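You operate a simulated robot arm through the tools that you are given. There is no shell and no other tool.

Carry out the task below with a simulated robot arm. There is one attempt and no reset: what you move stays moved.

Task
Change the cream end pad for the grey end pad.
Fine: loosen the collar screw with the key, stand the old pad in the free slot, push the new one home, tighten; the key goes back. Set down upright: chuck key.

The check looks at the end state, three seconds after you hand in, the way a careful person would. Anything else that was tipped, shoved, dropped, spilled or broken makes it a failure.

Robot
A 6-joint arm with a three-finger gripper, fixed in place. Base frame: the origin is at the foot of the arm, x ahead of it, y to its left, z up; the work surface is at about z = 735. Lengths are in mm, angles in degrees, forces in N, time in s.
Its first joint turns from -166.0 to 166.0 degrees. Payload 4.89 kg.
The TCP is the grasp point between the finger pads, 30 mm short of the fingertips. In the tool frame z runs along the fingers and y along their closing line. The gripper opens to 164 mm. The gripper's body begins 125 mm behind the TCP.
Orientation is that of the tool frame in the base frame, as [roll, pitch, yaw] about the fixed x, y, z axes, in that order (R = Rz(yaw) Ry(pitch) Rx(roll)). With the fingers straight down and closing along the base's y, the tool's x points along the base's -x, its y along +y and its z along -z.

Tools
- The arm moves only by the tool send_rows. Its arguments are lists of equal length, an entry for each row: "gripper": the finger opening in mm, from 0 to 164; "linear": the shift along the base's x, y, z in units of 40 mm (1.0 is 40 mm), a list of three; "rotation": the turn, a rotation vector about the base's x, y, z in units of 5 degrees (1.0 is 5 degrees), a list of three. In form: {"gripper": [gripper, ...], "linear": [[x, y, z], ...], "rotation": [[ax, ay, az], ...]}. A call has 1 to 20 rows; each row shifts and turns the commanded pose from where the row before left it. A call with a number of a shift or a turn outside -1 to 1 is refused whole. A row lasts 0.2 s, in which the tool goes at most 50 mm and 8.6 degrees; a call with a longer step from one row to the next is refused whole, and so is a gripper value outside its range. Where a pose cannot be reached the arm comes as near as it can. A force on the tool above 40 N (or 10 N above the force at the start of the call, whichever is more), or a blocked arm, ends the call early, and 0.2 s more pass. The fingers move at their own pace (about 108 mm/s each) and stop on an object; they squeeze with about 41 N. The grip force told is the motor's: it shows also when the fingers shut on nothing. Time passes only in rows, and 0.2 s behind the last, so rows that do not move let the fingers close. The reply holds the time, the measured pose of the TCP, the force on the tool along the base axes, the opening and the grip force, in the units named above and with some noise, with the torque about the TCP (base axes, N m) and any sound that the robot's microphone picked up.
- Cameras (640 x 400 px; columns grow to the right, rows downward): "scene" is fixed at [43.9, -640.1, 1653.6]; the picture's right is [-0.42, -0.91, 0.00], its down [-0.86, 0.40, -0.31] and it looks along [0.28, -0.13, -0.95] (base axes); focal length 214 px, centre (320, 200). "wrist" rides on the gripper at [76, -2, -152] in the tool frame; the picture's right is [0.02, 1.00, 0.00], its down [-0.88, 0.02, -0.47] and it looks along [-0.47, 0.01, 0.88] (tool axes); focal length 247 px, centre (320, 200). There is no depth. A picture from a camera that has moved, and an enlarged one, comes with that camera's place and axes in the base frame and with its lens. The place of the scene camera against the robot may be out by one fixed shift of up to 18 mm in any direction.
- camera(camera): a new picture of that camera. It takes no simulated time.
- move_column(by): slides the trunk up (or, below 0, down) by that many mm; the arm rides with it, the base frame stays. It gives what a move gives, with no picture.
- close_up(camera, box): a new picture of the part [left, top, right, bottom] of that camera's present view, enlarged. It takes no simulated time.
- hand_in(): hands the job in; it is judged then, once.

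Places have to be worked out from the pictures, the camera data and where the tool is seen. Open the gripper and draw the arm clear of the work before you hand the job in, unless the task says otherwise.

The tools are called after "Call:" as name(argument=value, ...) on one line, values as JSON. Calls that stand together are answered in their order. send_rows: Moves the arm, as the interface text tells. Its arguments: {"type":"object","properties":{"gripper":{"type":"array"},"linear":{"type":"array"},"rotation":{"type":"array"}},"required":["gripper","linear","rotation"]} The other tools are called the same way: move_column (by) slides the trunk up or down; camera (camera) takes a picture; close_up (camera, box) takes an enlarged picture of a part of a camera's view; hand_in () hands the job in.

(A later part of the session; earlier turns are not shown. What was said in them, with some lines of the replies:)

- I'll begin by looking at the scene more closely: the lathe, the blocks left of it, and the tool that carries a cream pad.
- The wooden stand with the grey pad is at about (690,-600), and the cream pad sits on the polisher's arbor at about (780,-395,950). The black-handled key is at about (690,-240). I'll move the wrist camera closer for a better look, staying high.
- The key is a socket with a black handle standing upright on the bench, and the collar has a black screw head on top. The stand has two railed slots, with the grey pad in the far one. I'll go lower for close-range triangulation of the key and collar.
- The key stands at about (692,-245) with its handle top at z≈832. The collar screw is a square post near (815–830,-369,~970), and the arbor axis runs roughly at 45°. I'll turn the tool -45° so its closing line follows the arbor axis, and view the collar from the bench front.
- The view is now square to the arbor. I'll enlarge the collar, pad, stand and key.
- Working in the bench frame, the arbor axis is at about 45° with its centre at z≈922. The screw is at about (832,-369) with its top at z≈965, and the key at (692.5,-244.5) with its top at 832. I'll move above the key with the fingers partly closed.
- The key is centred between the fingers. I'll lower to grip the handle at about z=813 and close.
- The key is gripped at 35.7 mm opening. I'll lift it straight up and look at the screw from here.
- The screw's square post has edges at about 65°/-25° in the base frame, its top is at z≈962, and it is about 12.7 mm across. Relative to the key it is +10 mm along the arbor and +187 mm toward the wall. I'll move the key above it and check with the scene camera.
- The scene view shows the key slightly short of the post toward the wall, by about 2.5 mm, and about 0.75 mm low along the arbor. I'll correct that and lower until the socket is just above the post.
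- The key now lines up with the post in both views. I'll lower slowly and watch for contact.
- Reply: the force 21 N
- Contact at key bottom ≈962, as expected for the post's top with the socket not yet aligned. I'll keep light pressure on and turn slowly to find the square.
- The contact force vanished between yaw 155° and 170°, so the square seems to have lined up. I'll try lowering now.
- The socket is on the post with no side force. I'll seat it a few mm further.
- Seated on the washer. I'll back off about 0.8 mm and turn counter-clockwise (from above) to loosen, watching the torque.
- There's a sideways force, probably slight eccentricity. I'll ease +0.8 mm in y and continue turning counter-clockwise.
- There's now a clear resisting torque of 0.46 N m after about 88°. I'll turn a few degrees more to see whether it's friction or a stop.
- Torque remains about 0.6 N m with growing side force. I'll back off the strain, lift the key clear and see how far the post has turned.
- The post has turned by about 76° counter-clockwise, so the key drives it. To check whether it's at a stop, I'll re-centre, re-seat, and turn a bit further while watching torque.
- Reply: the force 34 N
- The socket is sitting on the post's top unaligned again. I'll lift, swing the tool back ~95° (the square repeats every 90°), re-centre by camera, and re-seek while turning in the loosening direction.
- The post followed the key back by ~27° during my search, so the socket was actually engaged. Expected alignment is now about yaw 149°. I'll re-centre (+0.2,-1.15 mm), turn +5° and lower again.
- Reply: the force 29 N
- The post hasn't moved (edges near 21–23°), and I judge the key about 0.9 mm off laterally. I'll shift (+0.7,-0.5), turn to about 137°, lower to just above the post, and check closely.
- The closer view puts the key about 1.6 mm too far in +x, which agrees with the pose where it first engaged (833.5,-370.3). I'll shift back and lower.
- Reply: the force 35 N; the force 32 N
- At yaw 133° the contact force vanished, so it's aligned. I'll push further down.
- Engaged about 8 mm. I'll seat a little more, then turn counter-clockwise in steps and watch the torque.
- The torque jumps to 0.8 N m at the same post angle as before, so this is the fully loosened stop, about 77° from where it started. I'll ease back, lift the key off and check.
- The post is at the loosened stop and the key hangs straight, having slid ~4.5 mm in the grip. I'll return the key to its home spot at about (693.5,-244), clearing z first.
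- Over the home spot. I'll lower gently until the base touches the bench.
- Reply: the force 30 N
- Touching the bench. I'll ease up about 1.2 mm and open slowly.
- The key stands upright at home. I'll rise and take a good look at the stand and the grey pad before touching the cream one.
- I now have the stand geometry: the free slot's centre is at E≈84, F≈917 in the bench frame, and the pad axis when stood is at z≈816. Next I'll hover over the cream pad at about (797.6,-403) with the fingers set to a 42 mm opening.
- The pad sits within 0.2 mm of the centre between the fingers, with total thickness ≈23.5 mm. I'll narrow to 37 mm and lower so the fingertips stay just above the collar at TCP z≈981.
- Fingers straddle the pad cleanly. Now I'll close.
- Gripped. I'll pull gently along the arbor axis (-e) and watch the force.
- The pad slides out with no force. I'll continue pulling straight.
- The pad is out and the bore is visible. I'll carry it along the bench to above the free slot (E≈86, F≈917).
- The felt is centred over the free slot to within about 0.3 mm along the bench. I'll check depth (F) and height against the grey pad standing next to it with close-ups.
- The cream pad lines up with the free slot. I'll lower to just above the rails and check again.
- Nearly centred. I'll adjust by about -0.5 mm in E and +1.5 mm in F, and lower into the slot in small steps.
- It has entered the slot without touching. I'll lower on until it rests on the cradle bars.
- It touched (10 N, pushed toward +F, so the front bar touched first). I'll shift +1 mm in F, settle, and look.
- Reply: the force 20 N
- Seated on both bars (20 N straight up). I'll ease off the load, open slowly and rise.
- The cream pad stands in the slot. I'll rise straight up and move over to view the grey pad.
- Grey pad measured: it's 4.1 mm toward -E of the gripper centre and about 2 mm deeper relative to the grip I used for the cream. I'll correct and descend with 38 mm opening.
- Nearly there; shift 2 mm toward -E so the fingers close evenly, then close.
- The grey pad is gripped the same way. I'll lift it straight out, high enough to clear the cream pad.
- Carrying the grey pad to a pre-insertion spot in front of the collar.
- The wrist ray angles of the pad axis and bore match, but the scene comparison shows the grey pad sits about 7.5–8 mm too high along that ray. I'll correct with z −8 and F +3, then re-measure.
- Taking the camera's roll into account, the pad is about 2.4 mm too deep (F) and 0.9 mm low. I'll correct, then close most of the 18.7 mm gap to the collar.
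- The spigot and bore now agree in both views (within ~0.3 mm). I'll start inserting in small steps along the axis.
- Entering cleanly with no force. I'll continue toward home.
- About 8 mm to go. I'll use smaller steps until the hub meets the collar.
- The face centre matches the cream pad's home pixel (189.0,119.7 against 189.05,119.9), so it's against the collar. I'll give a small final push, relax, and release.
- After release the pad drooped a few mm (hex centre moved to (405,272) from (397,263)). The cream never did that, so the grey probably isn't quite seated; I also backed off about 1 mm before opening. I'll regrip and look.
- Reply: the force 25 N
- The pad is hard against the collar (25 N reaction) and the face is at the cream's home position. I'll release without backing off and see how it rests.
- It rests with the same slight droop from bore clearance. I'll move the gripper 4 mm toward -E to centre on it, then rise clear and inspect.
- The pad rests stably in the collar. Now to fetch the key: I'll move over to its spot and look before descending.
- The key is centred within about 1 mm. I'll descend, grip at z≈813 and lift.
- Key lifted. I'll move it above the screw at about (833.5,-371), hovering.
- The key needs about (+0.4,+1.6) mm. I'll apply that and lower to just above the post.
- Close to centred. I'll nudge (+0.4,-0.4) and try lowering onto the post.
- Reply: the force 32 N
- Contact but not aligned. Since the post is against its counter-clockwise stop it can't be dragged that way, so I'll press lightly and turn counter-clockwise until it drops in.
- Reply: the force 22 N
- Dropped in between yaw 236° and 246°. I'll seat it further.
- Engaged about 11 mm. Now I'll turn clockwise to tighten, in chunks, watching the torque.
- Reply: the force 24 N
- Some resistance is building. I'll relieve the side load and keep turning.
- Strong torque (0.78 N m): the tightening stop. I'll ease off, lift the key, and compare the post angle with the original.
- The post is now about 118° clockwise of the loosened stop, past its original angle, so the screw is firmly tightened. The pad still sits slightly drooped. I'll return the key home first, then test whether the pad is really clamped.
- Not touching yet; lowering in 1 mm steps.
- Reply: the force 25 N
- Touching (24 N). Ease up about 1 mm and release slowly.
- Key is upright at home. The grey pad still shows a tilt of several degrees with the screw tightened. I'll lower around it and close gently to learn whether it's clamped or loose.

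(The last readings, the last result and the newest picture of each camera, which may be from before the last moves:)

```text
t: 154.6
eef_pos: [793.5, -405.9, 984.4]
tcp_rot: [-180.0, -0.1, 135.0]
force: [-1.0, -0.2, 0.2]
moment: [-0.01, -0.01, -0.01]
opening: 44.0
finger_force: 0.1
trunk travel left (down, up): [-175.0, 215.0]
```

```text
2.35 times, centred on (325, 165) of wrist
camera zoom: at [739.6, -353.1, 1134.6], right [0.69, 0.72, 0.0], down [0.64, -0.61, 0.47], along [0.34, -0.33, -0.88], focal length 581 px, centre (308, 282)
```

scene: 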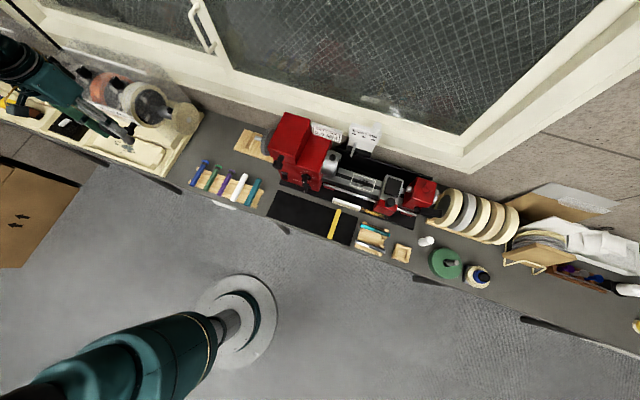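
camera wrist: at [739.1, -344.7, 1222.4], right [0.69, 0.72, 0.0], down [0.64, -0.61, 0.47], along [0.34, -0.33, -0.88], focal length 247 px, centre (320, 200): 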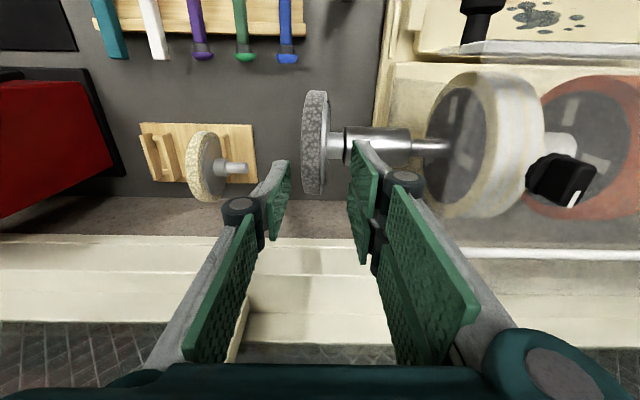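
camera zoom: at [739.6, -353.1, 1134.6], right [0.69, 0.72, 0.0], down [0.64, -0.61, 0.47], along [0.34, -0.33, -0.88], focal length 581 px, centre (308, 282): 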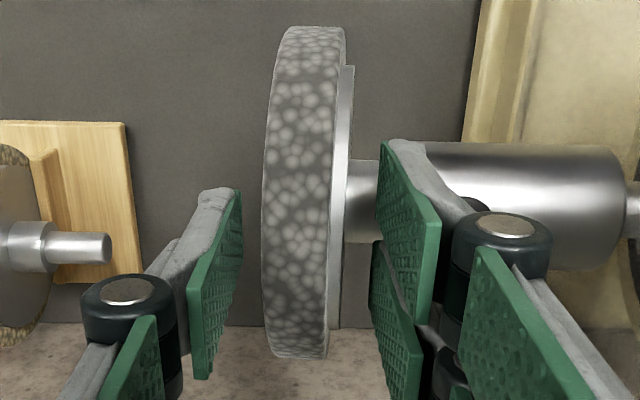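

Call:
send_rows(gripper=[44, 36, 30, 26, 22, 18, 15, 15, 15], linear=[[-0.044, -0.044, -0.06], [0, 0, 0], [0, 0, 0], [0, 0, 0], [0, 0, 0], [0, 0, 0], [0, 0, 0], [0, 0, 0], [0, 0, 0]], rotation=[[0, 0, 0], [0, 0, 0], [0, 0, 0], [0, 0, 0], [0, 0, 0], [0, 0, 0], [0, 0, 0], [0, 0, 0], [0, 0, 0]])

Call:
close_up(camera="wrist", box=[250, 80, 400, 250])

Call:
close_up(camera="scene", box=[150, 90, 210, 135])

```text
t: 156.6
eef_pos: [790.8, -406.3, 980.0]
tcp_rot: [180.0, 0.0, 135.0]
force: [5.9, 4.7, 3.4]
moment: [0.71, -0.84, -0.05]
opening: 20.8
finger_force: 40.6
trunk travel left (down, up): [-175.0, 215.0]
```

```text
2.35 times, centred on (325, 165) of wrist
camera zoom: at [737.2, -354.8, 1131.8], right [0.69, 0.72, 0.0], down [0.64, -0.61, 0.47], along [0.34, -0.33, -0.88], focal length 581 px, centre (308, 282)
```

zoom: 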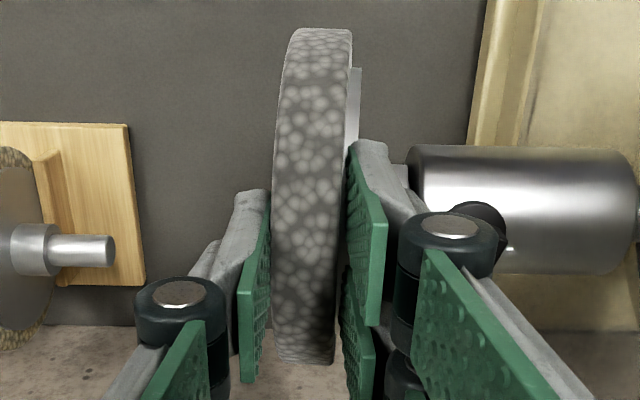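

```text
8.89 times, centred on (180, 112) of scene
camera zoom: at [43.9, -640.1, 1653.6], right [-0.42, -0.91, 0.0], down [-0.86, 0.4, -0.31], along [0.28, -0.13, -0.95], focal length 1906 px, centre (1564, 978)
```

zoom: 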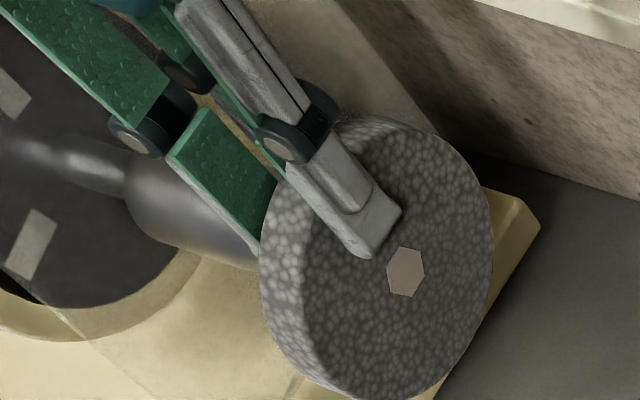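

The pad stays rigid under the full grip (it no longer straightens and the hex doesn't move), so it is clamped at depth, with just the small droop from bore clearance that gravity causes before the screw can be turned. I'll release and withdraw upward.

Call:
send_rows(gripper=[24, 30, 36, 42, 44, 44, 44, 44, 44, 44, 44], linear=[[0, 0, 0], [0, 0, 0], [0, 0, 0], [0, 0, 0], [0, 0, 0], [0, 0, 0.3], [0, 0, 0.6], [0, 0, 0.8], [0, 0, 0.8], [-0.6, 0.6, 0.3], [0, 0, 0]], rotation=[[0, 0, 0], [0, 0, 0], [0, 0, 0], [0, 0, 0], [0, 0, 0], [0, 0, 0], [0, 0, 0], [0, 0, 0], [0, 0, 0], [0, 0, 0], [0, 0, 0]])

Call:
camera(camera="wrist")

Call:
close_up(camera="wrist", box=[280, 90, 450, 200])

Call:
close_up(camera="scene", box=[150, 90, 210, 135])

Call:
close_up(camera="scene", box=[215, 100, 295, 165])

```text
t: 159.0
eef_pos: [766.1, -384.2, 1093.2]
tcp_rot: [180.0, 0.0, 135.0]
force: [0.9, -0.3, -0.2]
moment: [0.01, -0.08, 0.01]
opening: 44.1
finger_force: 0.2
trunk travel left (down, up): [-175.0, 215.0]
```

```text
taken
camera wrist: at [711.7, -331.5, 1244.4], right [0.69, 0.72, 0.0], down [0.64, -0.61, 0.47], along [0.34, -0.33, -0.88], focal length 247 px, centre (320, 200)
```

wrist: 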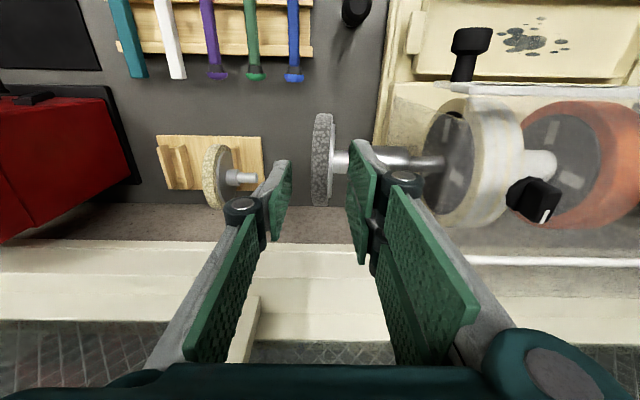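

```text
3.64 times, centred on (365, 145) of wrist
camera zoom: at [711.7, -331.5, 1244.4], right [0.69, 0.72, 0.0], down [0.64, -0.61, 0.47], along [0.34, -0.33, -0.88], focal length 898 px, centre (156, 400)
```

zoom: 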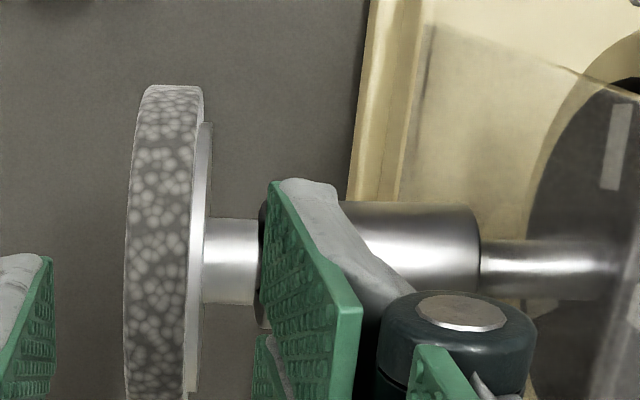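

```text
8.89 times, centred on (180, 112) of scene
camera zoom: at [43.9, -640.1, 1653.6], right [-0.42, -0.91, 0.0], down [-0.86, 0.4, -0.31], along [0.28, -0.13, -0.95], focal length 1906 px, centre (1564, 978)
```

zoom: 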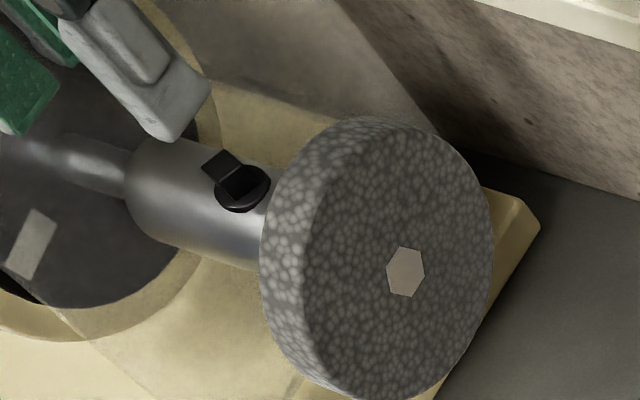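

```text
6.15 times, centred on (255, 132) of scene
camera zoom: at [43.9, -640.1, 1653.6], right [-0.42, -0.91, 0.0], down [-0.86, 0.4, -0.31], along [0.28, -0.13, -0.95], focal length 1320 px, centre (720, 615)
```

zoom: 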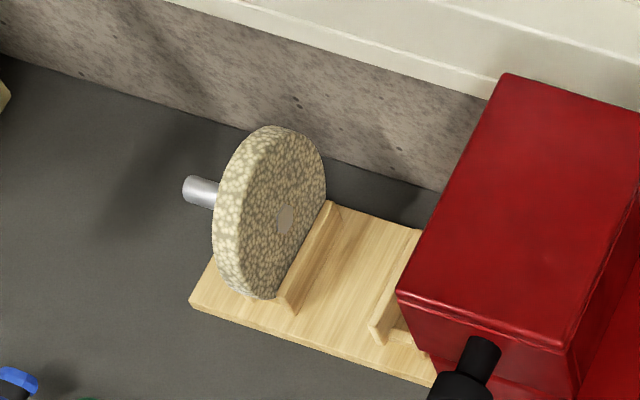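

The cream pad stands in its slot, the grey pad is clamped on the arbor, and the key is home. I'll draw the arm clear, open the gripper, and do a last check of everything.

Call:
send_rows(gripper=[60, 90, 120, 150, 164, 164, 164, 164], linear=[[-0.4, 0.3, 0.6], [-0.8, 0.5, 0.6], [-0.8, 0.5, 0.6], [-0.8, 0.5, 0.6], [-0.8, 0.5, 0.6], [-0.8, 0.4, 0], [-0.5, 0.1, 0], [0, 0, 0]], rotation=[[0, 0, 0], [0, 0, 0], [0, 0, 0], [0, 0, 0], [0, 0, 0], [0, 0, 0], [0, 0, 0], [0, 0, 0]])

Call:
camera(camera="scene")

Call:
close_up(camera="scene", box=[140, 90, 220, 180])

Call:
close_up(camera="scene", box=[150, 90, 210, 135])

Call:
camera(camera="wrist")

```text
t: 160.8
eef_pos: [569.6, -270.3, 1213.2]
tcp_rot: [-179.9, -0.1, 135.1]
force: [0.0, 0.0, 1.1]
moment: [-0.09, -0.09, -0.01]
opening: 164.0
finger_force: 0.1
trunk travel left (down, up): [-175.0, 215.0]
```

```text
taken
```

scene: 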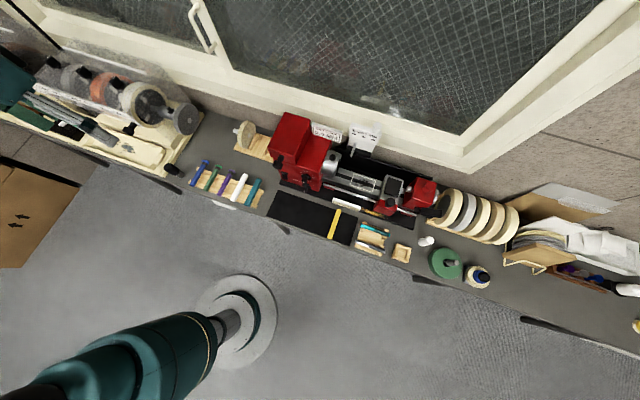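

```text
4.44 times, centred on (180, 135) of scene
camera zoom: at [43.9, -640.1, 1653.6], right [-0.42, -0.91, 0.0], down [-0.86, 0.4, -0.31], along [0.28, -0.13, -0.95], focal length 953 px, centre (942, 489)
```

zoom: 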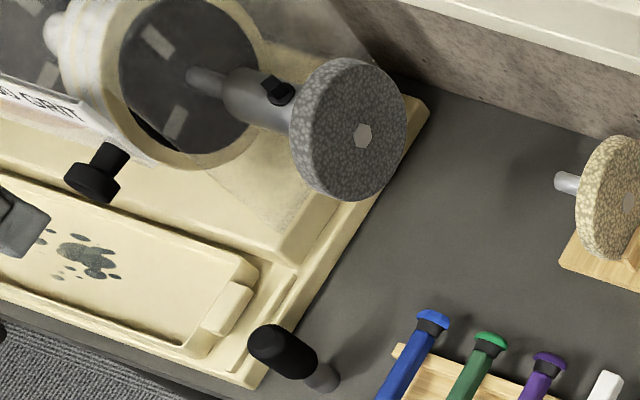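

```text
8.89 times, centred on (180, 112) of scene
camera zoom: at [43.9, -640.1, 1653.6], right [-0.42, -0.91, 0.0], down [-0.86, 0.4, -0.31], along [0.28, -0.13, -0.95], focal length 1906 px, centre (1564, 978)
```

zoom: 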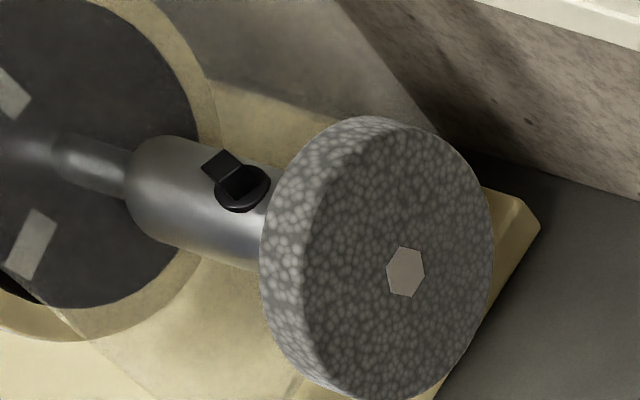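

```text
taken
camera wrist: at [516.1, -217.6, 1363.8], right [0.69, 0.72, 0.0], down [0.64, -0.61, 0.47], along [0.34, -0.33, -0.88], focal length 247 px, centre (320, 200)
```

wrist: 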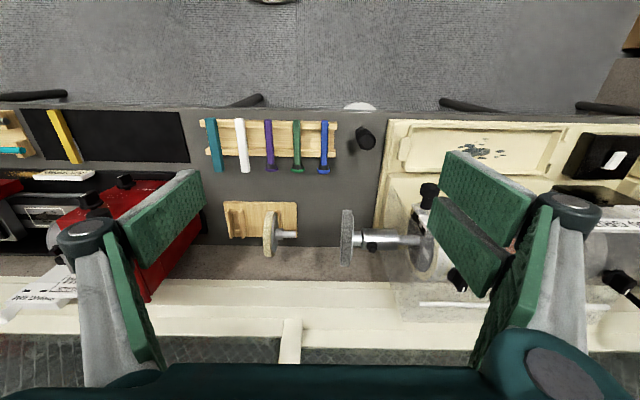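

The pads have been swapped and the arm is clear with the gripper open:
- **Grey pad:** on the arbor with its collar screw tightened. It sits about 1 mm out and a few degrees off straight, because it drooped in the bore before I could clamp it.
- **Cream pad:** standing in the free slot.
- **Key:** upright at its spot.

I see nothing else in the pictures that moved, so I'm handing in.

Call:
hand_in()

```text
The job is handed in.
```

I changed the cream end pad for the grey one and handed the job in. The grey pad isn't perfectly straight, and the check's result hasn't come back.

- **Grey pad:** it is on the arbor and held firm, but tilted by a few degrees (my estimate is 2–5°) and about 1 mm short of fully home. With the screw loose, it drooped in the collar as soon as I let go. One arm can't hold the pad and turn the key at once, so the screw locked it that way. If the check wants it straight and flush, this is where it could fail.
- **Collar screw:** it is tightened to a hard stop, about 40° further clockwise than where it started.
- **Cream pad:** it is standing in the slot that was free.
- **Chuck key:** it is upright, within a millimetre or two of where it started.
- **Everything else:** I saw nothing tipped or moved in the last pictures. The gripper is open and the arm is clear of the work.
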